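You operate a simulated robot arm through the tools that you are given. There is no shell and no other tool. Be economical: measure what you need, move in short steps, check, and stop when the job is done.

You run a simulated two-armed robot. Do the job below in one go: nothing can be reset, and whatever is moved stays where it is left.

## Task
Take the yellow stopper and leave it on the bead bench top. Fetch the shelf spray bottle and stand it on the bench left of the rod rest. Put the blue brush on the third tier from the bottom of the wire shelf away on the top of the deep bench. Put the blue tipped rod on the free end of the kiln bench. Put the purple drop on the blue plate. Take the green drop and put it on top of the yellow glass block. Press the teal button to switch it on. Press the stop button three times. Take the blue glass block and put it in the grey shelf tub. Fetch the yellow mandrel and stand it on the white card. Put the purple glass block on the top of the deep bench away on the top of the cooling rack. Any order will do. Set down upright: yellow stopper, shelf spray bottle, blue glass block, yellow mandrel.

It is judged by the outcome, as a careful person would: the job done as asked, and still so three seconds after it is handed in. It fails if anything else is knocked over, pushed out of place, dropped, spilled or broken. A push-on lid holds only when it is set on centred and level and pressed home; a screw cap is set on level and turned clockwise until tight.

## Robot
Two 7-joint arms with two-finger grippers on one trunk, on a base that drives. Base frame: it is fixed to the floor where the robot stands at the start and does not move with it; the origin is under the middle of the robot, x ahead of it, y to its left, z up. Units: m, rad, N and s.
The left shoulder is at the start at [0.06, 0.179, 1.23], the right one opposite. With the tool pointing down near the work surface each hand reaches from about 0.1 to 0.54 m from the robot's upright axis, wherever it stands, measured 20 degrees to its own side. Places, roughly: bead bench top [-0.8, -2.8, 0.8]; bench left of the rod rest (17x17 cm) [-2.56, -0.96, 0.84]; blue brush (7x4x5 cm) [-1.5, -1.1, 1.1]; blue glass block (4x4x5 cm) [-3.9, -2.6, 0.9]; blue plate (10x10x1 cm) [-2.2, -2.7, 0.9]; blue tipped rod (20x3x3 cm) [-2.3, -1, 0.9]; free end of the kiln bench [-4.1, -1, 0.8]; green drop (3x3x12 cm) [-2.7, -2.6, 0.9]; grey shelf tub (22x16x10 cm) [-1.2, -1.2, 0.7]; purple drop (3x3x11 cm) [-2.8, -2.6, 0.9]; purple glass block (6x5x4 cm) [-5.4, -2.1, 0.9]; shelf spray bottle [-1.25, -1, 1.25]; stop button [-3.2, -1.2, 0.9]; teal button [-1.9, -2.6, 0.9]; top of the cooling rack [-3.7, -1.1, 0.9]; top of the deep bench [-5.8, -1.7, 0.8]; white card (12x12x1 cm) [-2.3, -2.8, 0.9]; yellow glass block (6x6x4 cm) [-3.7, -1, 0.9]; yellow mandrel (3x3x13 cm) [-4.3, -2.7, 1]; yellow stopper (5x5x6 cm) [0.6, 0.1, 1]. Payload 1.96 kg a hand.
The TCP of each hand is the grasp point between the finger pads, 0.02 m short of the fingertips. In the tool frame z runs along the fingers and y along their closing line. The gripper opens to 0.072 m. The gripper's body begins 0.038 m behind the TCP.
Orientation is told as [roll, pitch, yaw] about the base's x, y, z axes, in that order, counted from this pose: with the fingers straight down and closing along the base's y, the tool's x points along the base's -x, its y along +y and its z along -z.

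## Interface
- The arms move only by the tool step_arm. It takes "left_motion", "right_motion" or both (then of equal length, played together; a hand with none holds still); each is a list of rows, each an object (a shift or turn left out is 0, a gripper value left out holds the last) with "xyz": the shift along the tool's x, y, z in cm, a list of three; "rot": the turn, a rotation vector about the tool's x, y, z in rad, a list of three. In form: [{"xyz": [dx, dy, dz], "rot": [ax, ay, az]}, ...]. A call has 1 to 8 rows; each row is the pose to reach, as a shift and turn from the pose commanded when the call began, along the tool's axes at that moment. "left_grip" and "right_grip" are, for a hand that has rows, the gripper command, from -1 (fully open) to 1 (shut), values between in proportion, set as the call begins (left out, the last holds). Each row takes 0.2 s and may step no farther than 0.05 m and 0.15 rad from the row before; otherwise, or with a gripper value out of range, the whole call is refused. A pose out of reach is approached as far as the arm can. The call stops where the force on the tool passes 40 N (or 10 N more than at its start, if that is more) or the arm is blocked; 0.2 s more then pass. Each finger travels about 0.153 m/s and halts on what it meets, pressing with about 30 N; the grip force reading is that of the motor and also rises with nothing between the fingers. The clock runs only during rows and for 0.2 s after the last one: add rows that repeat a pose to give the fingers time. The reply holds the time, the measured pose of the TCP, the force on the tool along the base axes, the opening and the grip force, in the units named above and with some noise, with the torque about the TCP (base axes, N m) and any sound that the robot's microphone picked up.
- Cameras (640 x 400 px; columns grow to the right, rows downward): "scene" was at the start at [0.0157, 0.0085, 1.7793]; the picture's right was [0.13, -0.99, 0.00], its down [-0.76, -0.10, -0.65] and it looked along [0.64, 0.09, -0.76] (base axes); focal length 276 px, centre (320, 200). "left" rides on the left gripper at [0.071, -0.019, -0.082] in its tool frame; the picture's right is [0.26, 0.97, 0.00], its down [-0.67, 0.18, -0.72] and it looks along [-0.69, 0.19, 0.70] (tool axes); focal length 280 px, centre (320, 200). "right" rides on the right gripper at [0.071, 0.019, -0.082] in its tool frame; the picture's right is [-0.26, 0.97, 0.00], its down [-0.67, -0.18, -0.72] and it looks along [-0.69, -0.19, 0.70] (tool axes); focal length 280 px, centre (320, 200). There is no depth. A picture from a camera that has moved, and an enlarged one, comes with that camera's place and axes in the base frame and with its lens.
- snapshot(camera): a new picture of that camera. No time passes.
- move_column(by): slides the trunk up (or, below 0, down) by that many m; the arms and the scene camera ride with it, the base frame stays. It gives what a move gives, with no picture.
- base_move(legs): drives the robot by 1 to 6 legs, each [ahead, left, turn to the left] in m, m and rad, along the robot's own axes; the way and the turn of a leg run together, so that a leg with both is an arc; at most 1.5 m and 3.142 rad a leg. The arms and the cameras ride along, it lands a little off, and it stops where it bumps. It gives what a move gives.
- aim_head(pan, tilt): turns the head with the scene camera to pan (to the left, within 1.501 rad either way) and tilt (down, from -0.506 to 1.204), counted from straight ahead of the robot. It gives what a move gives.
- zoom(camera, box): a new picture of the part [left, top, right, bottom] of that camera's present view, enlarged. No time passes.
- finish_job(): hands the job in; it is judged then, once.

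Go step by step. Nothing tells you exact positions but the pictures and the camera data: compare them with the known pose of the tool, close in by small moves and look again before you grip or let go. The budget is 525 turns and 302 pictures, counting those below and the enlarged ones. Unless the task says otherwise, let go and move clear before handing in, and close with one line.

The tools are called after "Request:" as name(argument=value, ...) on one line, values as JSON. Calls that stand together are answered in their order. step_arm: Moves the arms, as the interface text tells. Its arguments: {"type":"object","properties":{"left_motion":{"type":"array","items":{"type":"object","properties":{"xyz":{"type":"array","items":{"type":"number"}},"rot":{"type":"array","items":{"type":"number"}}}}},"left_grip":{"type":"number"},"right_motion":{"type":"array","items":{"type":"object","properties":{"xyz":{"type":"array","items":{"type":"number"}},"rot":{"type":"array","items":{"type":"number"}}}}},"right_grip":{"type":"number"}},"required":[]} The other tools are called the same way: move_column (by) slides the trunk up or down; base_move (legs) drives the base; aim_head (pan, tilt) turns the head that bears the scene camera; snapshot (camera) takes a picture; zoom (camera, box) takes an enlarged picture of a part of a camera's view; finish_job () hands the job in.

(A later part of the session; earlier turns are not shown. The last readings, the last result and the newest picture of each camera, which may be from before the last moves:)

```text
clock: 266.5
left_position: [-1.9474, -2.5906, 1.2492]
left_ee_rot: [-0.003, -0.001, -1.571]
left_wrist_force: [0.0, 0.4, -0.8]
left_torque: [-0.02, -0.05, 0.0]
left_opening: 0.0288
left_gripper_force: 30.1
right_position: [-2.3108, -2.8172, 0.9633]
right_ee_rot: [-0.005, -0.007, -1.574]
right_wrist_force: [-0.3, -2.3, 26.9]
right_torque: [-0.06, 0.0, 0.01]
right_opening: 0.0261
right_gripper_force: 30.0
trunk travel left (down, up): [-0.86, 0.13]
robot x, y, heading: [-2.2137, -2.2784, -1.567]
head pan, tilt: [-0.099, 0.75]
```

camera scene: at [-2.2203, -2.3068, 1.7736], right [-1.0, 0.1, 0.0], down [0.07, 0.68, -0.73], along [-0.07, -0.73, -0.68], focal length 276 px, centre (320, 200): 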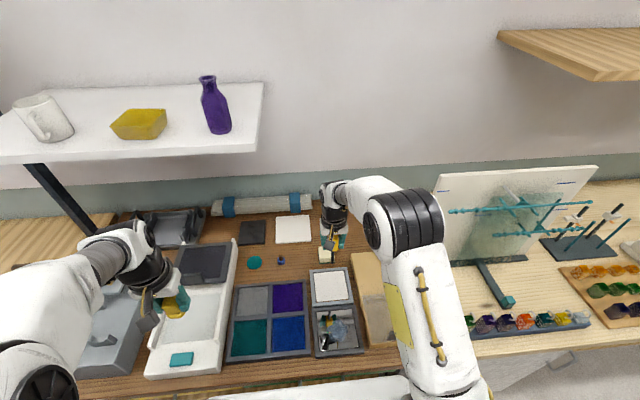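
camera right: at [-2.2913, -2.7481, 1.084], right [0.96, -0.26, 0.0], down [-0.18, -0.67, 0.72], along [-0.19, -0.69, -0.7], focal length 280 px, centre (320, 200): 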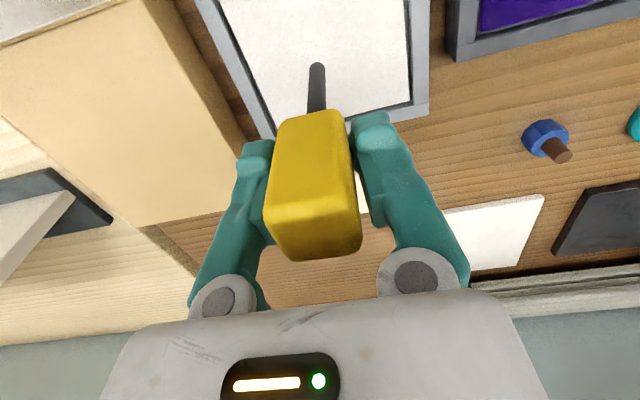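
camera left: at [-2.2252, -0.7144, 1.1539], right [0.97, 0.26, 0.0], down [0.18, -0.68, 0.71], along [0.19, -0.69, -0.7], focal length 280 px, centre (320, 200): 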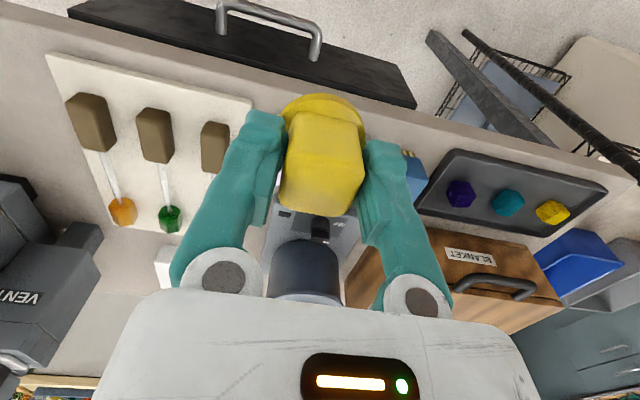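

The pin is on the card. I'll relieve the pressure, check, then open.

Request:
step_arm(right_motion=[{"xyz": [0, 0, -0.15]}, {"xyz": [0, 0, -0.15]}])

Request:
step_arm(right_motion=[{"xyz": [0, 0, 0]}, {"xyz": [0, 0, 0]}], right_grip=-0.3)

Request:
snapshot(camera="right")

```text
clock: 267.1
left_position: [-1.9474, -2.5919, 1.2476]
left_ee_rot: [-0.003, -0.001, -1.571]
left_wrist_force: [-0.9, -0.6, 0.7]
left_torque: [0.01, -0.01, 0.02]
left_opening: 0.0286
left_gripper_force: 30.2
right_position: [-2.3103, -2.8169, 0.9638]
right_ee_rot: [-0.005, -0.003, -1.574]
right_wrist_force: [0.5, -2.2, 19.4]
right_torque: [-0.16, 0.02, 0.0]
right_opening: 0.0256
right_gripper_force: 29.3
trunk travel left (down, up): [-0.86, 0.13]
robot x, y, heading: [-2.214, -2.2807, -1.568]
head pan, tilt: [-0.099, 0.75]
```

```text
clock: 267.7
left_position: [-1.9485, -2.593, 1.2474]
left_ee_rot: [-0.002, 0.0, -1.571]
left_wrist_force: [-0.5, 0.1, -0.7]
left_torque: [0.02, 0.02, -0.02]
left_opening: 0.0286
left_gripper_force: 29.6
right_position: [-2.3122, -2.8184, 0.9637]
right_ee_rot: [-0.003, -0.002, -1.573]
right_wrist_force: [0.3, -0.7, 0.5]
right_torque: [-0.01, -0.01, 0.03]
right_opening: 0.0469
right_gripper_force: 0.1
trunk travel left (down, up): [-0.86, 0.13]
robot x, y, heading: [-2.2149, -2.2798, -1.562]
head pan, tilt: [-0.099, 0.75]
```

```text
169 pictures are left
camera right: at [-2.2914, -2.7472, 1.0445], right [0.96, -0.26, 0.0], down [-0.18, -0.67, 0.72], along [-0.19, -0.69, -0.7], focal length 280 px, centre (320, 200)
```

right: 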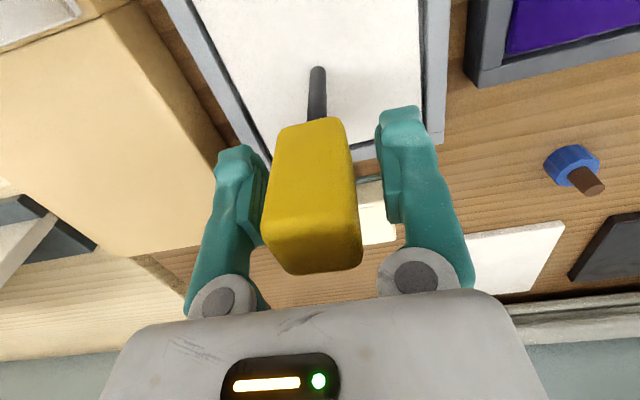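

It stands on its own. Lifting straight up with gaps on both sides.

Request:
step_arm(right_motion=[{"xyz": [0, -0.2, -1]}, {"xyz": [0, -0.2, -3]}, {"xyz": [0, -0.2, -6]}, {"xyz": [0, 0, -10]}, {"xyz": [0, 0, -14]}, {"xyz": [0, 0, -18]}])

Request:
step_arm(right_motion=[{"xyz": [4, 0, 0]}, {"xyz": [8, 0, 0]}, {"xyz": [12, 0, 0]}, {"xyz": [16, 0, 0]}, {"xyz": [20, 0, 0]}])

Request:
snapshot(camera="scene")

```text
clock: 269.1
left_position: [-1.9484, -2.5931, 1.2482]
left_ee_rot: [-0.002, -0.001, -1.569]
left_wrist_force: [0.3, 0.0, -0.9]
left_torque: [0.0, 0.01, -0.03]
left_opening: 0.0285
left_gripper_force: 30.1
right_position: [-2.309, -2.8172, 1.1445]
right_ee_rot: [-0.004, -0.001, -1.57]
right_wrist_force: [-0.2, 0.4, 0.2]
right_torque: [0.0, -0.02, 0.0]
right_opening: 0.0469
right_gripper_force: 0.1
trunk travel left (down, up): [-0.86, 0.13]
robot x, y, heading: [-2.2116, -2.2802, -1.57]
head pan, tilt: [-0.099, 0.75]
```

```text
clock: 270.3
left_position: [-1.9482, -2.5929, 1.248]
left_ee_rot: [-0.002, -0.001, -1.571]
left_wrist_force: [0.3, 0.1, -1.5]
left_torque: [-0.04, 0.04, 0.01]
left_opening: 0.0287
left_gripper_force: 30.0
right_position: [-2.3121, -2.6197, 1.1444]
right_ee_rot: [-0.004, -0.004, -1.573]
right_wrist_force: [-0.5, 0.2, 0.4]
right_torque: [-0.03, -0.02, -0.04]
right_opening: 0.047
right_gripper_force: 0.0
trunk travel left (down, up): [-0.86, 0.13]
robot x, y, heading: [-2.2141, -2.2778, -1.569]
head pan, tilt: [-0.099, 0.75]
```

```text
168 pictures are left
camera scene: at [-2.2212, -2.3018, 1.7736], right [-1.0, 0.1, 0.0], down [0.07, 0.68, -0.73], along [-0.07, -0.73, -0.68], focal length 276 px, centre (320, 200)
```

scene: 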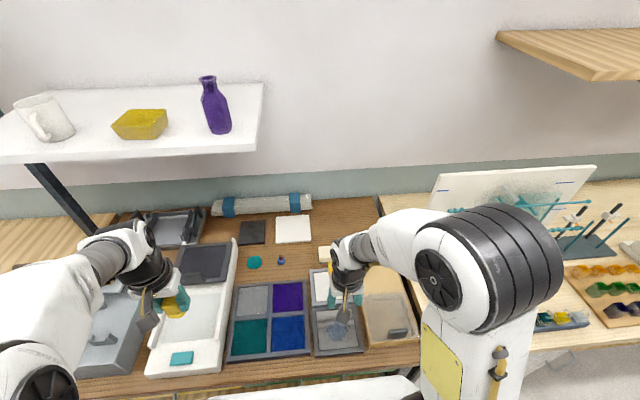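

Next the drops. I'll back off a little and move west to look at the hanging-drop rack.

Request:
base_move(legs=[[-0.15, 0, 0], [0, -0.25, 0]])

Request:
snapshot(camera="right")

Request:
snapshot(camera="scene")

```text
clock: 273.1
left_position: [-2.2008, -2.4416, 1.2467]
left_ee_rot: [-0.002, -0.002, -1.57]
left_wrist_force: [0.1, -0.2, -0.8]
left_torque: [0.01, 0.03, -0.03]
left_opening: 0.0283
left_gripper_force: 30.1
right_position: [-2.5627, -2.4685, 1.1431]
right_ee_rot: [-0.005, -0.001, -1.571]
right_wrist_force: [-0.5, -1.1, -0.6]
right_torque: [0.01, 0.02, 0.01]
right_opening: 0.0469
right_gripper_force: 0.1
trunk travel left (down, up): [-0.86, 0.13]
robot x, y, heading: [-2.4643, -2.1291, -1.561]
head pan, tilt: [-0.099, 0.75]
```

```text
167 pictures are left
camera right: at [-2.5431, -2.3981, 1.2254], right [0.96, -0.26, 0.0], down [-0.18, -0.67, 0.72], along [-0.19, -0.69, -0.7], focal length 280 px, centre (320, 200)
```

right: 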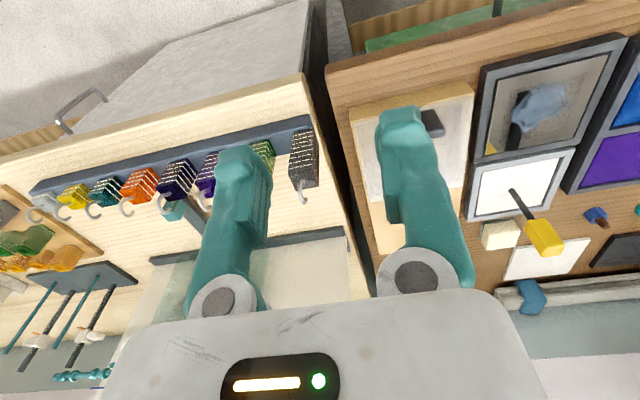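

```text
166 pictures are left
camera scene: at [-2.4727, -2.1531, 1.7736], right [-1.0, 0.1, 0.0], down [0.06, 0.68, -0.73], along [-0.07, -0.73, -0.68], focal length 276 px, centre (320, 200)
```

scene: 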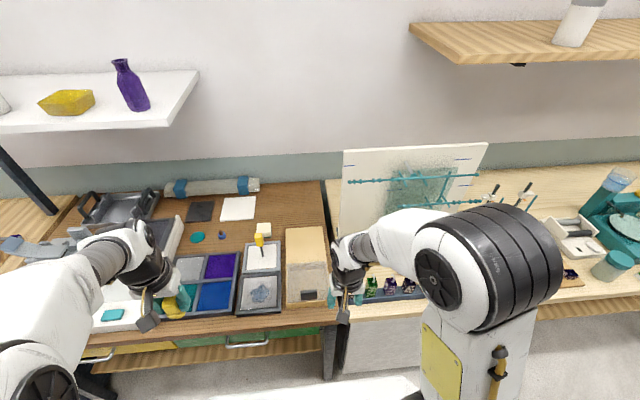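

The mandrel is standing on the card. Zooming in on the drops.

Request:
zoom(camera="right", box=[20, 90, 340, 250])

Request:
base_move(legs=[[0, -0.18, 0]])

Request:
zoom(camera="right", box=[220, 80, 460, 240])

```text
2.00 times, centred on (180, 170) of right
camera zoom: at [-2.5431, -2.3981, 1.2254], right [0.96, -0.26, 0.0], down [-0.18, -0.67, 0.72], along [-0.19, -0.69, -0.7], focal length 561 px, centre (600, 260)
```

zoom: 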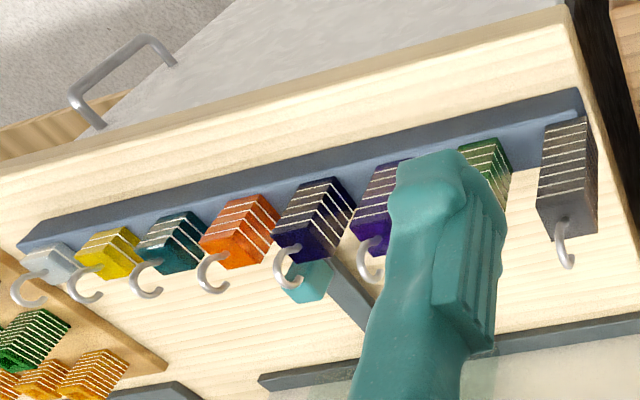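

```text
clock: 274.6
left_position: [-2.377, -2.4435, 1.247]
left_ee_rot: [-0.005, -0.002, -1.569]
left_wrist_force: [0.7, 0.1, 0.0]
left_torque: [-0.02, 0.01, -0.01]
left_opening: 0.0285
left_gripper_force: 30.3
right_position: [-2.7404, -2.4701, 1.1437]
right_ee_rot: [-0.004, -0.003, -1.571]
right_wrist_force: [0.9, -0.2, 0.8]
right_torque: [0.03, -0.02, -0.02]
right_opening: 0.0469
right_gripper_force: 0.0
trunk travel left (down, up): [-0.86, 0.13]
robot x, y, heading: [-2.6389, -2.129, -1.565]
head pan, tilt: [-0.099, 0.75]
```

```text
2.50 times, centred on (340, 160) of right
camera zoom: at [-2.7204, -2.399, 1.2254], right [0.96, -0.26, 0.0], down [-0.18, -0.67, 0.72], along [-0.19, -0.69, -0.7], focal length 701 px, centre (270, 300)
```

zoom: 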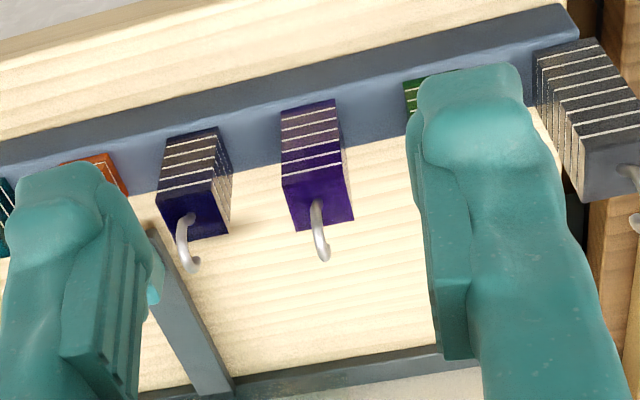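

The violet drop (a square pillar with a wire hook) is at about x -2.757; green is east of it and navy west. I'll come over it and look from a second viewpoint to get heights.

Request:
base_move(legs=[[0.1, 0, -0.005]])

Request:
step_arm(right_motion=[{"xyz": [-1, -1, 2]}, {"xyz": [-1, -1, 4]}])

Request:
snapshot(camera="right")

```text
clock: 275.8
left_position: [-2.382, -2.5416, 1.2483]
left_ee_rot: [-0.001, 0.001, -1.574]
left_wrist_force: [0.0, -0.1, 0.2]
left_torque: [0.0, 0.0, -0.03]
left_opening: 0.0286
left_gripper_force: 29.9
right_position: [-2.7445, -2.5663, 1.1437]
right_ee_rot: [-0.003, -0.004, -1.575]
right_wrist_force: [0.2, -0.2, 0.1]
right_torque: [0.03, -0.05, -0.01]
right_opening: 0.0469
right_gripper_force: 0.0
trunk travel left (down, up): [-0.86, 0.13]
robot x, y, heading: [-2.6442, -2.2265, -1.569]
head pan, tilt: [-0.099, 0.75]
```

```text
clock: 276.4
left_position: [-2.3816, -2.5435, 1.2466]
left_ee_rot: [-0.001, 0.001, -1.574]
left_wrist_force: [-1.5, -0.1, -0.1]
left_torque: [0.04, 0.0, -0.04]
left_opening: 0.0285
left_gripper_force: 30.4
right_position: [-2.754, -2.5786, 1.1044]
right_ee_rot: [-0.004, -0.002, -1.577]
right_wrist_force: [-0.7, 0.6, -0.8]
right_torque: [-0.01, -0.04, 0.0]
right_opening: 0.0469
right_gripper_force: 0.1
trunk travel left (down, up): [-0.86, 0.13]
robot x, y, heading: [-2.6454, -2.228, -1.57]
head pan, tilt: [-0.099, 0.75]
```

```text
163 pictures are left
camera right: at [-2.7342, -2.5078, 1.1856], right [0.96, -0.27, 0.0], down [-0.18, -0.67, 0.72], along [-0.19, -0.69, -0.7], focal length 280 px, centre (320, 200)
```

right: 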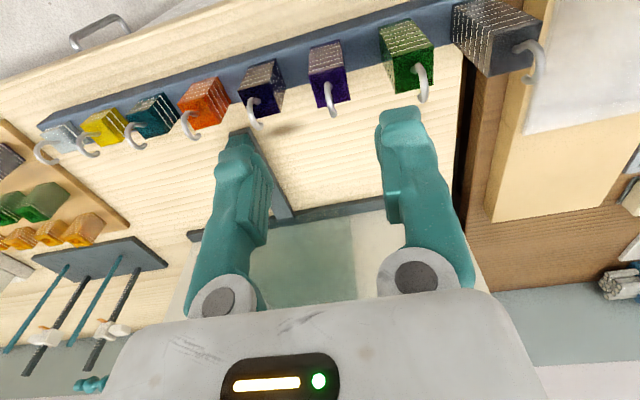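

Request:
zoom(camera="right", box=[220, 10, 460, 130])

```text
2.67 times, centred on (340, 70) of right
camera zoom: at [-2.7342, -2.5078, 1.1856], right [0.96, -0.27, 0.0], down [-0.18, -0.67, 0.72], along [-0.19, -0.69, -0.7], focal length 748 px, centre (267, 547)
```

zoom: 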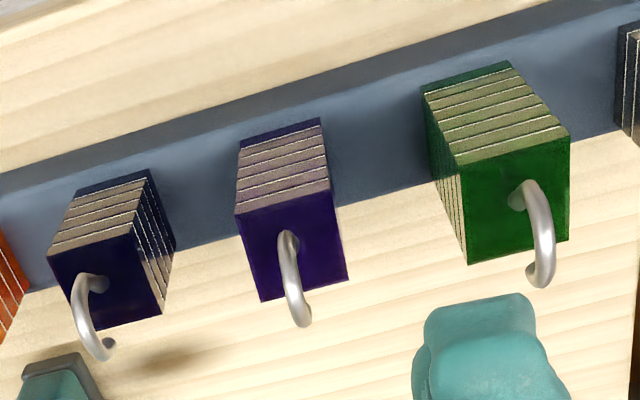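

Purple's top is at (-2.755, -2.614, 0.942) with a 3 cm hook above it, so I'll grip just the upper part of the body with the palm clear of the hook.

Request:
step_arm(right_motion=[{"xyz": [-3.5, -0.1, 2]}, {"xyz": [-3.5, -0.1, 6]}, {"xyz": [-3.5, -0.1, 10]}, {"xyz": [-3.5, -0.1, 12]}])

Request:
snapshot(camera="right")

```text
clock: 277.4
left_position: [-2.3821, -2.5452, 1.2468]
left_ee_rot: [-0.003, 0.003, -1.574]
left_wrist_force: [-0.6, 0.0, -0.3]
left_torque: [0.0, 0.01, 0.01]
left_opening: 0.0287
left_gripper_force: 29.3
right_position: [-2.7544, -2.6165, 0.9828]
right_ee_rot: [-0.003, -0.001, -1.575]
right_wrist_force: [-0.2, -1.1, 0.1]
right_torque: [0.01, -0.02, 0.0]
right_opening: 0.0467
right_gripper_force: 0.0
trunk travel left (down, up): [-0.86, 0.13]
robot x, y, heading: [-2.6462, -2.232, -1.571]
head pan, tilt: [-0.099, 0.75]
```

```text
161 pictures are left
camera right: at [-2.7351, -2.5453, 1.0651], right [0.96, -0.27, 0.0], down [-0.18, -0.67, 0.72], along [-0.19, -0.69, -0.7], focal length 280 px, centre (320, 200)
```

right: 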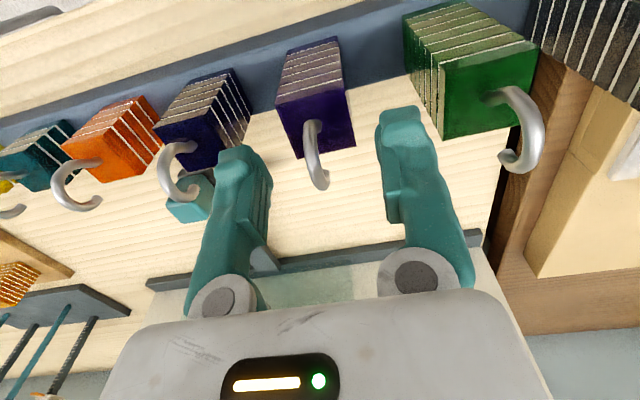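

Request:
step_arm(right_motion=[{"xyz": [-0.1, -0.2, 2]}, {"xyz": [-0.1, -0.2, 3.8]}, {"xyz": [-0.1, -0.2, 4.4]}, {"xyz": [-0.1, -0.2, 4.4]}])

Request:
snapshot(camera="right")

```text
clock: 278.4
left_position: [-2.3811, -2.5434, 1.2484]
left_ee_rot: [-0.002, 0.002, -1.574]
left_wrist_force: [-0.5, -0.3, -0.3]
left_torque: [0.02, 0.01, 0.01]
left_opening: 0.0286
left_gripper_force: 29.7
right_position: [-2.7576, -2.6139, 0.938]
right_ee_rot: [-0.001, -0.002, -1.577]
right_wrist_force: [0.0, 0.2, 0.2]
right_torque: [0.04, -0.02, 0.01]
right_opening: 0.0467
right_gripper_force: 0.0
trunk travel left (down, up): [-0.86, 0.13]
robot x, y, heading: [-2.6464, -2.2288, -1.573]
head pan, tilt: [-0.099, 0.75]
```

```text
160 pictures are left
camera right: at [-2.7382, -2.5447, 1.0217], right [0.96, -0.27, 0.0], down [-0.18, -0.67, 0.72], along [-0.19, -0.69, -0.7], focal length 280 px, centre (320, 200)
```

right: 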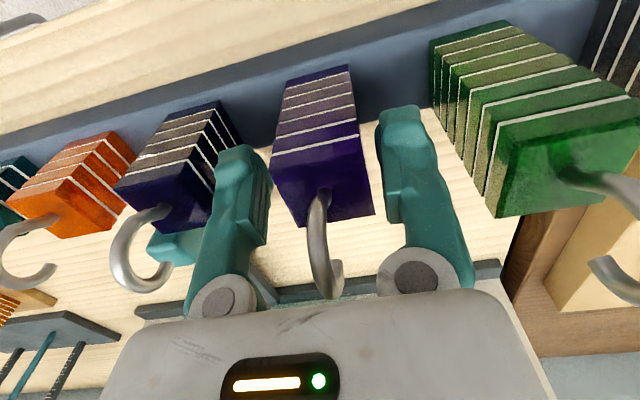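

Request:
step_arm(right_motion=[{"xyz": [0, 0, 0]}, {"xyz": [0, 0, 0]}, {"xyz": [0, 0, 0]}], right_grip=1)

Request:
step_arm(right_motion=[{"xyz": [0, 0, -2]}, {"xyz": [0, 0, -5]}, {"xyz": [0, 0, -9]}, {"xyz": [0, 0, -13]}, {"xyz": [0, 0, -17]}])

Request:
snapshot(camera="right")

```text
clock: 279.2
left_position: [-2.3818, -2.5427, 1.2475]
left_ee_rot: [-0.003, 0.0, -1.576]
left_wrist_force: [-0.4, -0.4, -0.9]
left_torque: [0.01, 0.02, 0.02]
left_opening: 0.0288
left_gripper_force: 29.9
right_position: [-2.7578, -2.6155, 0.9401]
right_ee_rot: [-0.004, -0.002, -1.576]
right_wrist_force: [0.1, -0.2, 0.7]
right_torque: [-0.03, 0.0, 0.03]
right_opening: 0.0292
right_gripper_force: 30.3
trunk travel left (down, up): [-0.86, 0.13]
robot x, y, heading: [-2.6458, -2.2259, -1.58]
head pan, tilt: [-0.099, 0.75]
```

```text
clock: 280.4
left_position: [-2.3818, -2.5434, 1.2468]
left_ee_rot: [-0.001, 0.001, -1.575]
left_wrist_force: [0.7, -0.4, -0.8]
left_torque: [0.0, 0.01, 0.0]
left_opening: 0.0285
left_gripper_force: 30.1
right_position: [-2.7583, -2.6119, 1.1088]
right_ee_rot: [-0.002, -0.001, -1.576]
right_wrist_force: [-0.4, 0.2, -1.5]
right_torque: [-0.03, -0.01, 0.02]
right_opening: 0.029
right_gripper_force: 30.0
trunk travel left (down, up): [-0.86, 0.13]
robot x, y, heading: [-2.6421, -2.2304, -1.574]
head pan, tilt: [-0.099, 0.75]
```

```text
159 pictures are left
camera right: at [-2.7377, -2.5406, 1.1905], right [0.96, -0.27, 0.0], down [-0.18, -0.67, 0.72], along [-0.19, -0.69, -0.7], focal length 280 px, centre (320, 200)
```

right: 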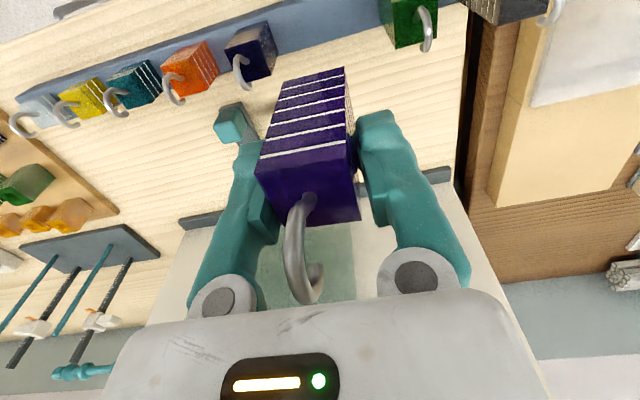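

Purple drop in hand. I'll back off and slide east to the blue plate.

Request:
base_move(legs=[[-0.12, 0, 0.003], [0, 0.59, 0]])

Request:
snapshot(camera="scene")

Request:
snapshot(camera="right")

```text
clock: 284.6
left_position: [-1.7888, -2.4264, 1.2469]
left_ee_rot: [0.0, 0.002, -1.577]
left_wrist_force: [0.6, 0.5, -0.6]
left_torque: [0.0, 0.01, -0.02]
left_opening: 0.0286
left_gripper_force: 29.9
right_position: [-2.1659, -2.4944, 1.1072]
right_ee_rot: [-0.004, -0.003, -1.581]
right_wrist_force: [0.0, -0.1, -1.8]
right_torque: [-0.04, -0.01, -0.02]
right_opening: 0.0288
right_gripper_force: 29.5
trunk travel left (down, up): [-0.86, 0.13]
robot x, y, heading: [-2.051, -2.1106, -1.577]
head pan, tilt: [-0.099, 0.75]
```

```text
158 pictures are left
camera scene: at [-2.0605, -2.1346, 1.7736], right [-0.99, 0.11, 0.0], down [0.07, 0.68, -0.73], along [-0.08, -0.73, -0.68], focal length 276 px, centre (320, 200)
```

scene: 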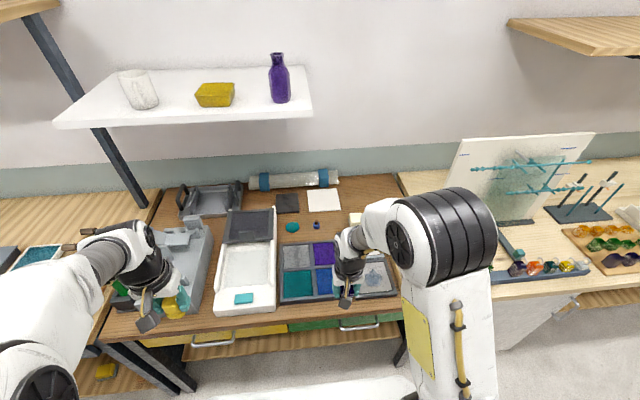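

```text
157 pictures are left
camera right: at [-2.1461, -2.4231, 1.1899], right [0.96, -0.27, 0.0], down [-0.19, -0.67, 0.72], along [-0.2, -0.69, -0.7], focal length 280 px, centre (320, 200)
```

right: 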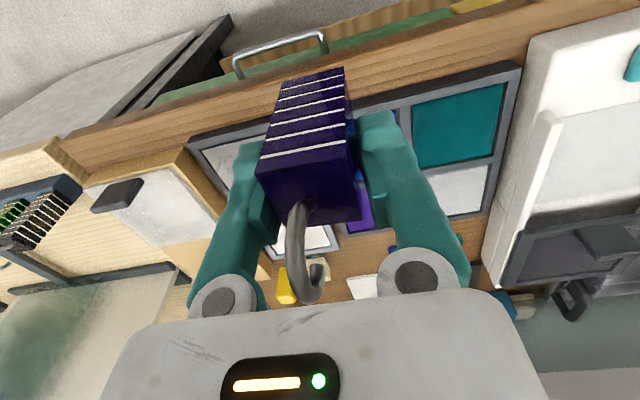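

Request:
base_move(legs=[[0.1, 0, 0.004]])

Request:
step_arm(right_motion=[{"xyz": [-3, 0.5, 1]}, {"xyz": [-6, 1.2, 3]}, {"xyz": [-7.5, 1.2, 6]}, {"xyz": [-7.5, 1.2, 8]}])

Request:
zoom(camera="scene", box=[250, 210, 410, 340])

Request:
snapshot(camera="right")

```text
clock: 285.7
left_position: [-1.7898, -2.5239, 1.2486]
left_ee_rot: [-0.003, 0.0, -1.575]
left_wrist_force: [0.2, -0.4, -0.1]
left_torque: [0.0, -0.04, -0.04]
left_opening: 0.0285
left_gripper_force: 29.1
right_position: [-2.1646, -2.5919, 1.109]
right_ee_rot: [-0.003, -0.003, -1.576]
right_wrist_force: [-0.7, 0.2, -1.7]
right_torque: [0.02, -0.02, 0.02]
right_opening: 0.029
right_gripper_force: 29.2
trunk travel left (down, up): [-0.86, 0.13]
robot x, y, heading: [-2.0515, -2.208, -1.571]
head pan, tilt: [-0.099, 0.75]
```

```text
clock: 286.7
left_position: [-1.7893, -2.5246, 1.2484]
left_ee_rot: [-0.002, 0.0, -1.577]
left_wrist_force: [-0.1, 0.4, -0.8]
left_torque: [0.0, -0.02, -0.01]
left_opening: 0.0286
left_gripper_force: 29.7
right_position: [-2.1541, -2.6684, 1.0283]
right_ee_rot: [-0.005, 0.0, -1.58]
right_wrist_force: [-0.2, -0.7, -1.8]
right_torque: [0.0, 0.0, 0.0]
right_opening: 0.029
right_gripper_force: 29.9
trunk travel left (down, up): [-0.86, 0.13]
robot x, y, heading: [-2.0504, -2.2093, -1.572]
head pan, tilt: [-0.099, 0.75]
```

```text
3.08 times, centred on (330, 275) of scene
camera zoom: at [-2.06, -2.233, 1.7737], right [-0.99, 0.1, 0.0], down [0.07, 0.68, -0.73], along [-0.07, -0.73, -0.68], focal length 849 px, centre (289, -31)
```

zoom: 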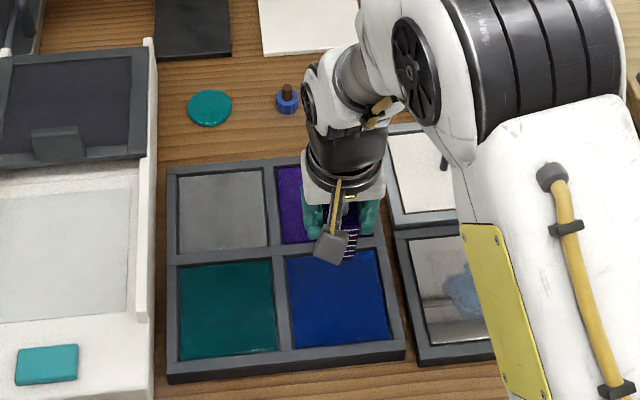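

```text
155 pictures are left
camera right: at [-2.1333, -2.598, 1.11], right [0.96, -0.27, 0.0], down [-0.19, -0.67, 0.72], along [-0.19, -0.69, -0.7], focal length 280 px, centre (320, 200)
```

right: 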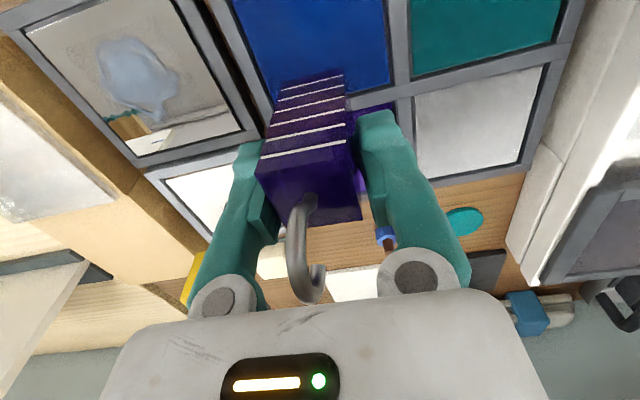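

Request:
step_arm(right_motion=[{"xyz": [0, 0, 4]}, {"xyz": [0, 0, 6]}, {"xyz": [0, 0, 6.8]}, {"xyz": [0, 0, 7.2]}, {"xyz": [0, 0, 7.6]}, {"xyz": [0, 0, 8.0]}, {"xyz": [0, 0, 8.4]}, {"xyz": [0, 0, 8.8]}])

```text
clock: 288.5
left_position: [-1.7892, -2.5248, 1.249]
left_ee_rot: [-0.002, 0.002, -1.575]
left_wrist_force: [-0.5, 0.2, -0.2]
left_torque: [0.02, -0.01, 0.0]
left_opening: 0.0286
left_gripper_force: 29.9
right_position: [-2.1535, -2.6688, 0.9399]
right_ee_rot: [-0.003, -0.002, -1.577]
right_wrist_force: [-0.5, -0.8, -2.3]
right_torque: [-0.05, 0.01, 0.01]
right_opening: 0.0293
right_gripper_force: 29.7
trunk travel left (down, up): [-0.86, 0.13]
robot x, y, heading: [-2.0485, -2.2161, -1.571]
head pan, tilt: [-0.099, 0.75]
```

Request:
step_arm(right_motion=[{"xyz": [0, 0, 0.3]}, {"xyz": [0, 0, 0.6]}, {"xyz": [0, 0, 0.9]}, {"xyz": [0, 0, 1.2]}, {"xyz": [0, 0, 1.5]}])

Request:
zoom(camera="scene", box=[250, 210, 410, 340])

```text
clock: 289.7
left_position: [-1.7881, -2.5242, 1.2485]
left_ee_rot: [-0.001, 0.001, -1.579]
left_wrist_force: [0.3, 0.4, 0.0]
left_torque: [0.03, 0.01, -0.01]
left_opening: 0.0285
left_gripper_force: 30.0
right_position: [-2.1525, -2.6691, 0.9275]
right_ee_rot: [-0.003, -0.006, -1.578]
right_wrist_force: [2.0, -1.5, 18.7]
right_torque: [-0.02, -0.06, 0.01]
right_opening: 0.0291
right_gripper_force: 30.0
trunk travel left (down, up): [-0.86, 0.13]
robot x, y, heading: [-2.0518, -2.2096, -1.577]
head pan, tilt: [-0.099, 0.75]
```

```text
3.08 times, centred on (330, 275) of scene
camera zoom: at [-2.0589, -2.2318, 1.7739], right [-0.99, 0.1, 0.0], down [0.07, 0.68, -0.73], along [-0.08, -0.73, -0.68], focal length 849 px, centre (289, -31)
```

zoom: 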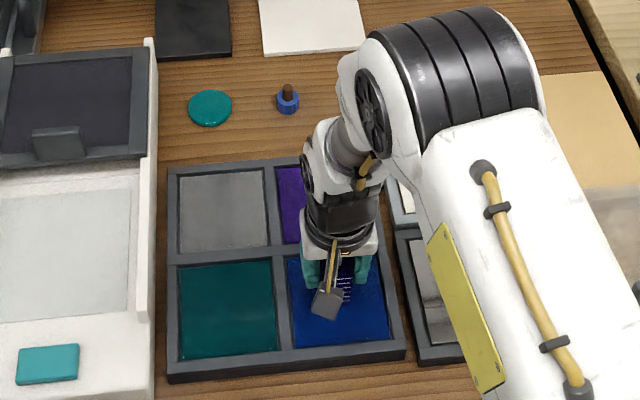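

Contact on the plate. Opening and lifting straight up.

Request:
step_arm(right_motion=[{"xyz": [0, 0, -0.15]}, {"xyz": [0, 0, -0.15]}, {"xyz": [0, 0, -0.15]}], right_grip=-0.3)

Request:
step_arm(right_motion=[{"xyz": [0, 0, -2]}, {"xyz": [0, 0, -5]}, {"xyz": [0, 0, -9]}, {"xyz": [0, 0, -13]}, {"xyz": [0, 0, -17]}, {"xyz": [4, 0, -18]}, {"xyz": [8, 0, -18]}])

Request:
snapshot(camera="right")

```text
clock: 290.5
left_position: [-1.7887, -2.525, 1.2478]
left_ee_rot: [-0.002, 0.002, -1.576]
left_wrist_force: [0.0, -0.5, -0.4]
left_torque: [0.02, 0.0, 0.03]
left_opening: 0.0287
left_gripper_force: 30.4
right_position: [-2.1538, -2.6692, 0.9274]
right_ee_rot: [-0.004, -0.001, -1.578]
right_wrist_force: [-0.4, 0.1, -0.7]
right_torque: [0.03, -0.03, -0.01]
right_opening: 0.0469
right_gripper_force: 0.0
trunk travel left (down, up): [-0.86, 0.13]
robot x, y, heading: [-2.0521, -2.2074, -1.572]
head pan, tilt: [-0.099, 0.75]
```

```text
clock: 292.1
left_position: [-1.7902, -2.524, 1.249]
left_ee_rot: [-0.002, -0.001, -1.577]
left_wrist_force: [0.1, -0.2, 0.3]
left_torque: [0.05, 0.01, 0.02]
left_opening: 0.0284
left_gripper_force: 30.0
right_position: [-2.1529, -2.5851, 1.1074]
right_ee_rot: [-0.003, -0.005, -1.577]
right_wrist_force: [-0.1, -0.3, -1.1]
right_torque: [-0.01, 0.02, -0.02]
right_opening: 0.0469
right_gripper_force: 0.2
trunk travel left (down, up): [-0.86, 0.13]
robot x, y, heading: [-2.0491, -2.2088, -1.573]
head pan, tilt: [-0.099, 0.75]
```

```text
153 pictures are left
camera right: at [-2.1333, -2.5147, 1.1885], right [0.96, -0.27, 0.0], down [-0.18, -0.67, 0.72], along [-0.19, -0.69, -0.7], focal length 280 px, centre (320, 200)
```

right: 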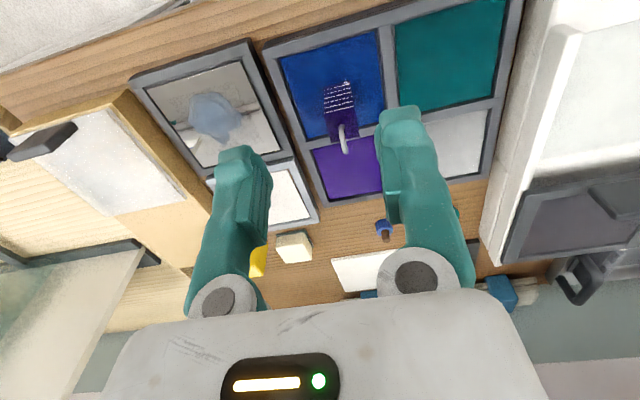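

Purple drop stands on the blue plate. Now the teal button on the white tray, about (-1.863, -2.60, 0.92).

Request:
base_move(legs=[[0, 0.285, 0]])

Request:
step_arm(right_motion=[{"xyz": [0, 0, 0]}, {"xyz": [0, 0, 2]}], right_grip=1)

Request:
snapshot(camera="right")

Request:
snapshot(camera="scene")

```text
clock: 294.1
left_position: [-1.5073, -2.527, 1.2474]
left_ee_rot: [-0.001, 0.002, -1.579]
left_wrist_force: [0.2, -0.5, 0.3]
left_torque: [0.0, -0.04, -0.02]
left_opening: 0.0288
left_gripper_force: 29.7
right_position: [-1.8717, -2.5892, 1.1055]
right_ee_rot: [-0.002, -0.001, -1.58]
right_wrist_force: [0.5, -0.4, 0.1]
right_torque: [0.01, 0.01, 0.01]
right_opening: 0.0466
right_gripper_force: 0.0
trunk travel left (down, up): [-0.86, 0.13]
robot x, y, heading: [-1.7656, -2.2119, -1.58]
head pan, tilt: [-0.099, 0.75]
```

```text
clock: 294.7
left_position: [-1.5056, -2.5279, 1.2473]
left_ee_rot: [-0.002, 0.001, -1.578]
left_wrist_force: [0.0, 0.6, -1.0]
left_torque: [-0.01, 0.0, 0.03]
left_opening: 0.0287
left_gripper_force: 30.2
right_position: [-1.8704, -2.5891, 1.0865]
right_ee_rot: [-0.005, -0.003, -1.581]
right_wrist_force: [-0.2, -0.1, -0.4]
right_torque: [0.0, 0.03, 0.01]
right_opening: 0.0003
right_gripper_force: 29.4
trunk travel left (down, up): [-0.86, 0.13]
robot x, y, heading: [-1.765, -2.2101, -1.576]
head pan, tilt: [-0.099, 0.75]
```

```text
152 pictures are left
camera right: at [-1.8509, -2.5189, 1.1678], right [0.96, -0.27, 0.0], down [-0.19, -0.67, 0.72], along [-0.2, -0.69, -0.7], focal length 280 px, centre (320, 200)
```

right: 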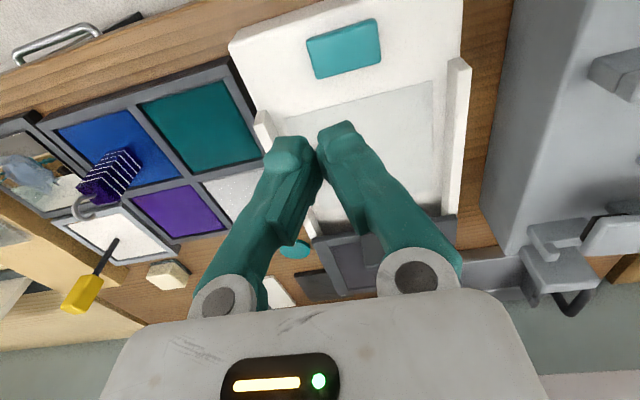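

```text
151 pictures are left
camera scene: at [-1.7759, -2.2361, 1.7736], right [-0.99, 0.11, 0.0], down [0.07, 0.68, -0.73], along [-0.08, -0.73, -0.68], focal length 276 px, centre (320, 200)
```

scene: 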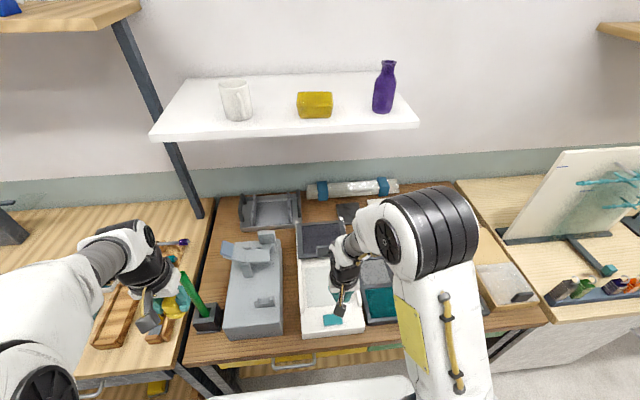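

Request:
step_arm(right_motion=[{"xyz": [-1.1, 1.5, 3]}, {"xyz": [-1.1, 1.5, 7]}, {"xyz": [-1.1, 1.5, 11]}])

Request:
snapshot(camera="right")

```text
clock: 295.5
left_position: [-1.5056, -2.5276, 1.2472]
left_ee_rot: [-0.001, 0.001, -1.58]
left_wrist_force: [-0.1, -0.9, -0.3]
left_torque: [0.0, -0.01, 0.0]
left_opening: 0.0287
left_gripper_force: 29.5
right_position: [-1.8588, -2.5999, 0.9765]
right_ee_rot: [-0.004, -0.003, -1.582]
right_wrist_force: [-0.8, -0.4, 0.5]
right_torque: [0.02, 0.0, 0.03]
right_opening: 0.0
right_gripper_force: 29.3
trunk travel left (down, up): [-0.86, 0.13]
robot x, y, heading: [-1.7643, -2.2102, -1.581]
head pan, tilt: [-0.099, 0.75]
```

```text
150 pictures are left
camera right: at [-1.8374, -2.5291, 1.0571], right [0.96, -0.27, 0.0], down [-0.19, -0.67, 0.72], along [-0.2, -0.69, -0.7], focal length 280 px, centre (320, 200)
```

right: 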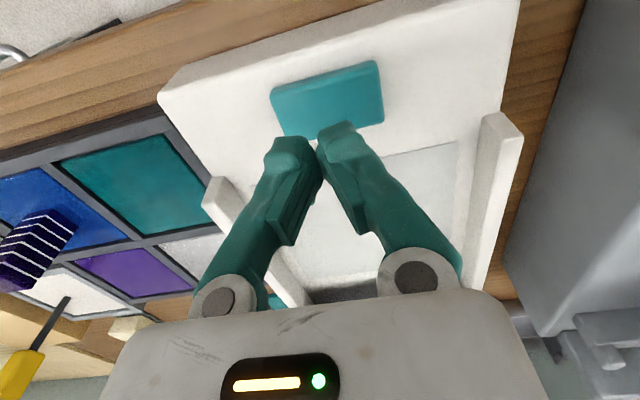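

Request:
step_arm(right_motion=[{"xyz": [0, 0.5, 1.5]}, {"xyz": [0, 0.5, 2.5]}, {"xyz": [0, 0.5, 3]}, {"xyz": [0, 0.5, 3.4]}, {"xyz": [0, 0.5, 3.8]}])

```text
clock: 296.7
left_position: [-1.5053, -2.5266, 1.2473]
left_ee_rot: [-0.001, 0.002, -1.579]
left_wrist_force: [-0.4, 0.2, -0.7]
left_torque: [0.02, -0.01, -0.03]
left_opening: 0.0284
left_gripper_force: 30.1
right_position: [-1.8519, -2.5995, 0.9377]
right_ee_rot: [-0.005, 0.0, -1.582]
right_wrist_force: [0.1, -0.4, -1.4]
right_torque: [0.0, 0.01, 0.02]
right_opening: 0.0002
right_gripper_force: 29.8
trunk travel left (down, up): [-0.86, 0.13]
robot x, y, heading: [-1.7651, -2.2115, -1.576]
head pan, tilt: [-0.099, 0.75]
```

Request:
step_arm(right_motion=[{"xyz": [0, 0, 0.4]}, {"xyz": [0, 0, 0.8]}, {"xyz": [0, 0, 1.2]}])

```text
clock: 297.5
left_position: [-1.5059, -2.5269, 1.2473]
left_ee_rot: [-0.001, 0.002, -1.579]
left_wrist_force: [-0.1, -0.3, -0.5]
left_torque: [0.0, 0.0, 0.03]
left_opening: 0.0287
left_gripper_force: 30.0
right_position: [-1.8522, -2.5992, 0.9273]
right_ee_rot: [-0.003, -0.002, -1.581]
right_wrist_force: [-0.6, 0.0, 2.9]
right_torque: [-0.01, -0.01, 0.0]
right_opening: 0.006
right_gripper_force: 29.9
trunk travel left (down, up): [-0.86, 0.13]
robot x, y, heading: [-1.766, -2.2094, -1.577]
head pan, tilt: [-0.099, 0.75]
heard: click
```

Click — the teal button is pressed once. Lifting and checking.

Request:
step_arm(right_motion=[{"xyz": [0, 0, -2]}, {"xyz": [0, 0, -6]}, {"xyz": [0, 0, -10]}, {"xyz": [0, 0, -14]}, {"xyz": [2, 0, -18]}])

Request:
snapshot(camera="right")

```text
clock: 298.7
left_position: [-1.5053, -2.5246, 1.2481]
left_ee_rot: [-0.002, 0.0, -1.58]
left_wrist_force: [0.5, 0.5, -0.5]
left_torque: [-0.04, 0.01, 0.02]
left_opening: 0.0287
left_gripper_force: 30.2
right_position: [-1.8531, -2.5782, 1.1077]
right_ee_rot: [-0.002, -0.004, -1.581]
right_wrist_force: [-0.7, -0.2, -0.3]
right_torque: [-0.03, -0.01, -0.01]
right_opening: 0.0
right_gripper_force: 29.3
trunk travel left (down, up): [-0.86, 0.13]
robot x, y, heading: [-1.7662, -2.2095, -1.579]
head pan, tilt: [-0.099, 0.75]
```

```text
149 pictures are left
camera right: at [-1.8318, -2.5068, 1.1892], right [0.96, -0.27, 0.0], down [-0.19, -0.67, 0.72], along [-0.2, -0.69, -0.7], focal length 280 px, centre (320, 200)
```

right: 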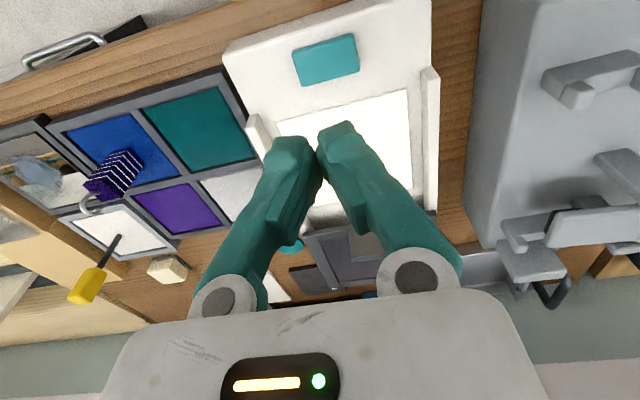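

The light pad is on. Now the stopper to the bead bench: backing off and sliding east.

Request:
base_move(legs=[[-0.15, 0, 0.006], [0, 0.65, 0]])

Request:
aim_head(pan=0.2, tilt=0.75)

Request:
snapshot(camera="scene")

```text
clock: 303.3
left_position: [-0.8465, -2.3796, 1.2476]
left_ee_rot: [-0.001, 0.003, -1.582]
left_wrist_force: [0.6, 0.0, 0.8]
left_torque: [-0.03, -0.03, 0.02]
left_opening: 0.0287
left_gripper_force: 29.4
right_position: [-1.1927, -2.4317, 1.1068]
right_ee_rot: [-0.003, -0.003, -1.586]
right_wrist_force: [-0.5, -1.0, 0.3]
right_torque: [-0.01, 0.04, -0.01]
right_opening: 0.0
right_gripper_force: 29.6
trunk travel left (down, up): [-0.86, 0.13]
robot x, y, heading: [-1.1069, -2.0627, -1.58]
head pan, tilt: [-0.099, 0.75]
```

```text
clock: 304.1
left_position: [-0.8441, -2.3788, 1.247]
left_ee_rot: [-0.002, 0.001, -1.583]
left_wrist_force: [0.2, -0.2, -0.4]
left_torque: [0.02, -0.01, -0.01]
left_opening: 0.0285
left_gripper_force: 30.3
right_position: [-1.1919, -2.4312, 1.106]
right_ee_rot: [-0.003, 0.0, -1.585]
right_wrist_force: [0.2, -0.1, 0.5]
right_torque: [-0.02, -0.02, 0.03]
right_opening: 0.0
right_gripper_force: 29.3
trunk travel left (down, up): [-0.86, 0.13]
robot x, y, heading: [-1.1017, -2.0635, -1.582]
head pan, tilt: [0.201, 0.75]
```

```text
148 pictures are left
camera scene: at [-1.0891, -2.0856, 1.7736], right [-0.98, -0.19, 0.0], down [-0.13, 0.67, -0.73], along [0.14, -0.72, -0.68], focal length 276 px, centre (320, 200)
```

scene: 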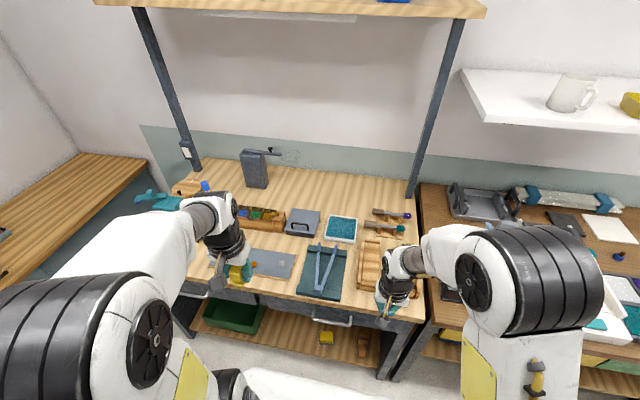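

Request:
zoom(camera="scene", box=[130, 140, 430, 330])

Request:
snapshot(camera="left")

```text
2.11 times, centred on (280, 235) of scene
camera zoom: at [-1.0891, -2.0856, 1.7736], right [-0.98, -0.19, 0.0], down [-0.13, 0.67, -0.73], along [0.14, -0.72, -0.68], focal length 581 px, centre (404, 126)
```

zoom: 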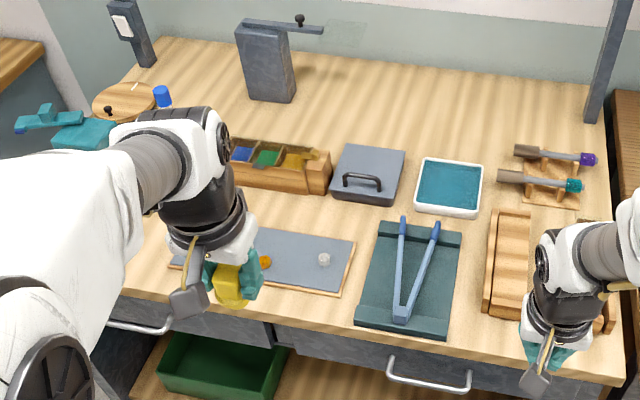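

```text
146 pictures are left
camera left: at [-0.8625, -2.3088, 1.3308], right [0.97, 0.25, 0.0], down [0.18, -0.68, 0.71], along [0.18, -0.69, -0.7], focal length 280 px, centre (320, 200)
```

left: 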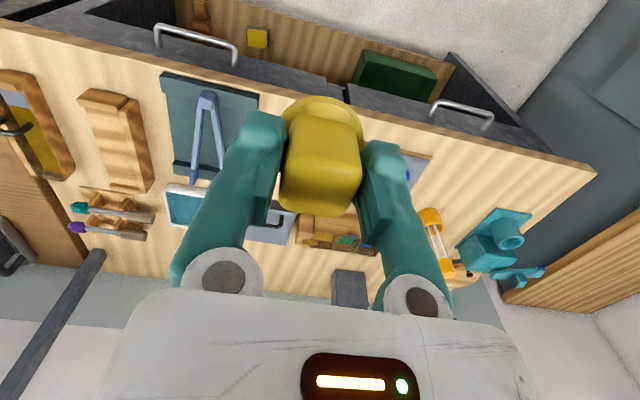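

The bead bench's front-left corner around (-0.38, -2.65) is free. I'll move there with the left hand and stopper.

Request:
base_move(legs=[[0.1, 0.46, 0.01]])

Request:
step_arm(left_motion=[{"xyz": [-2, 0, 4]}, {"xyz": [-4, 0, 8]}, {"xyz": [-6, 0, 12]}, {"xyz": [-8, 0, 16]}])

Request:
snapshot(camera="left")

Request:
snapshot(camera="scene")

```text
clock: 307.0
left_position: [-0.3753, -2.4767, 1.2474]
left_ee_rot: [0.0, 0.001, -1.57]
left_wrist_force: [-0.9, -0.1, 0.0]
left_torque: [0.03, -0.03, 0.06]
left_opening: 0.0286
left_gripper_force: 29.7
right_position: [-0.7218, -2.533, 1.1061]
right_ee_rot: [-0.005, -0.002, -1.573]
right_wrist_force: [-0.1, 0.4, 0.0]
right_torque: [-0.01, 0.02, 0.01]
right_opening: 0.0
right_gripper_force: 29.9
trunk travel left (down, up): [-0.86, 0.13]
robot x, y, heading: [-0.6378, -2.1666, -1.564]
head pan, tilt: [0.201, 0.75]
```

```text
clock: 308.0
left_position: [-0.3739, -2.5584, 1.0869]
left_ee_rot: [-0.002, 0.003, -1.57]
left_wrist_force: [-0.1, -0.9, -0.5]
left_torque: [-0.01, 0.01, -0.02]
left_opening: 0.0284
left_gripper_force: 30.5
right_position: [-0.7207, -2.5358, 1.1066]
right_ee_rot: [-0.004, 0.001, -1.574]
right_wrist_force: [0.8, -0.4, -0.4]
right_torque: [0.04, -0.01, -0.01]
right_opening: 0.0
right_gripper_force: 30.1
trunk travel left (down, up): [-0.86, 0.13]
robot x, y, heading: [-0.6355, -2.1612, -1.566]
head pan, tilt: [0.201, 0.75]
```

```text
145 pictures are left
camera left: at [-0.3925, -2.4883, 1.1699], right [0.96, 0.26, 0.0], down [0.18, -0.68, 0.71], along [0.19, -0.69, -0.7], focal length 280 px, centre (320, 200)
```

left: 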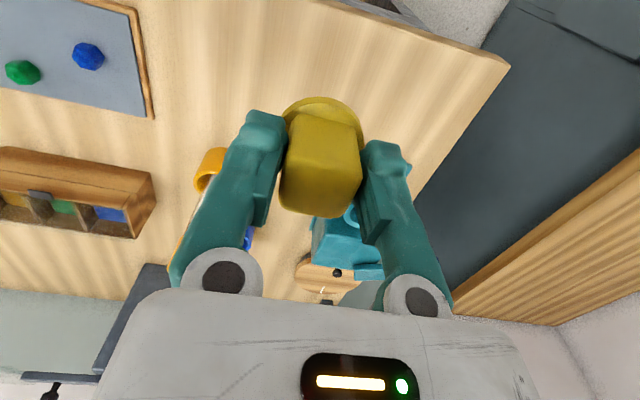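

```text
144 pictures are left
camera scene: at [-0.6217, -2.1895, 1.7736], right [-0.98, -0.2, 0.0], down [-0.14, 0.67, -0.73], along [0.15, -0.71, -0.68], focal length 276 px, centre (320, 200)
```

scene: 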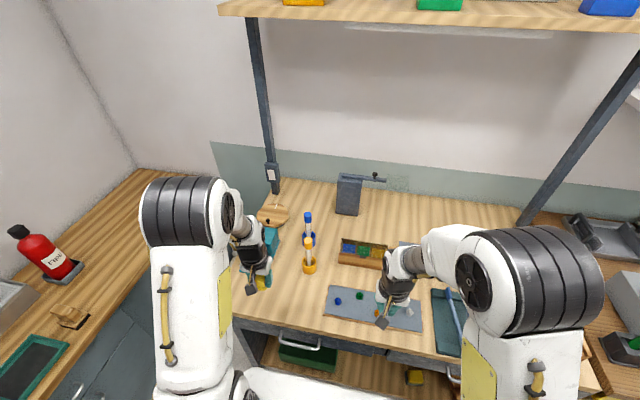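

Request:
step_arm(left_motion=[{"xyz": [-3, 1, 3]}, {"xyz": [-6, 1, 6]}, {"xyz": [-6, 1, 10]}, {"xyz": [-6, 1, 14]}, {"xyz": [-6, 1, 16.5]}])

Request:
snapshot(camera="left")

Request:
zoom(camera="scene", box=[170, 210, 350, 340])

```text
clock: 309.2
left_position: [-0.3631, -2.6181, 0.9227]
left_ee_rot: [-0.002, 0.002, -1.571]
left_wrist_force: [0.1, 0.0, -0.8]
left_torque: [-0.01, 0.03, -0.01]
left_opening: 0.0286
left_gripper_force: 30.2
right_position: [-0.7201, -2.5342, 1.1059]
right_ee_rot: [-0.004, -0.001, -1.574]
right_wrist_force: [0.3, 1.1, -0.2]
right_torque: [-0.01, 0.0, 0.02]
right_opening: 0.0001
right_gripper_force: 29.7
trunk travel left (down, up): [-0.86, 0.13]
robot x, y, heading: [-0.6396, -2.1648, -1.566]
head pan, tilt: [0.201, 0.75]
```

```text
143 pictures are left
camera left: at [-0.382, -2.5467, 1.0059], right [0.97, 0.26, 0.0], down [0.18, -0.68, 0.71], along [0.19, -0.69, -0.7], focal length 280 px, centre (320, 200)
```

left: 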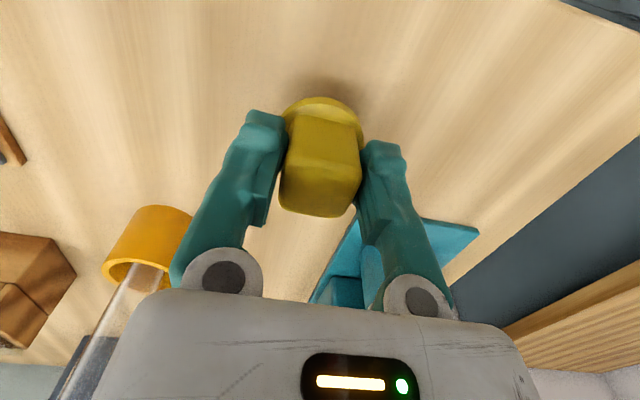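

```text
3.08 times, centred on (260, 275) of scene
camera zoom: at [-0.622, -2.1875, 1.7736], right [-0.98, -0.2, 0.0], down [-0.14, 0.67, -0.73], along [0.15, -0.72, -0.68], focal length 849 px, centre (505, -31)
```

zoom: 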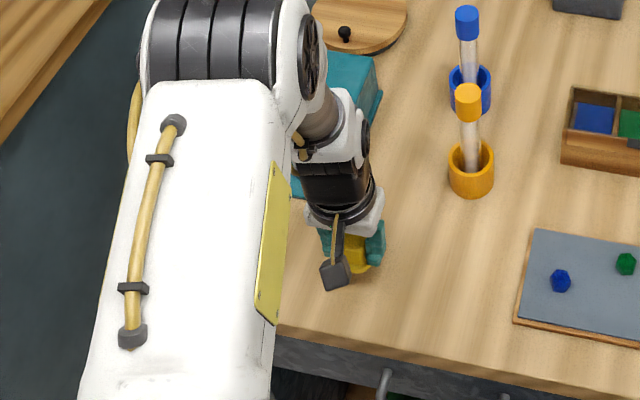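

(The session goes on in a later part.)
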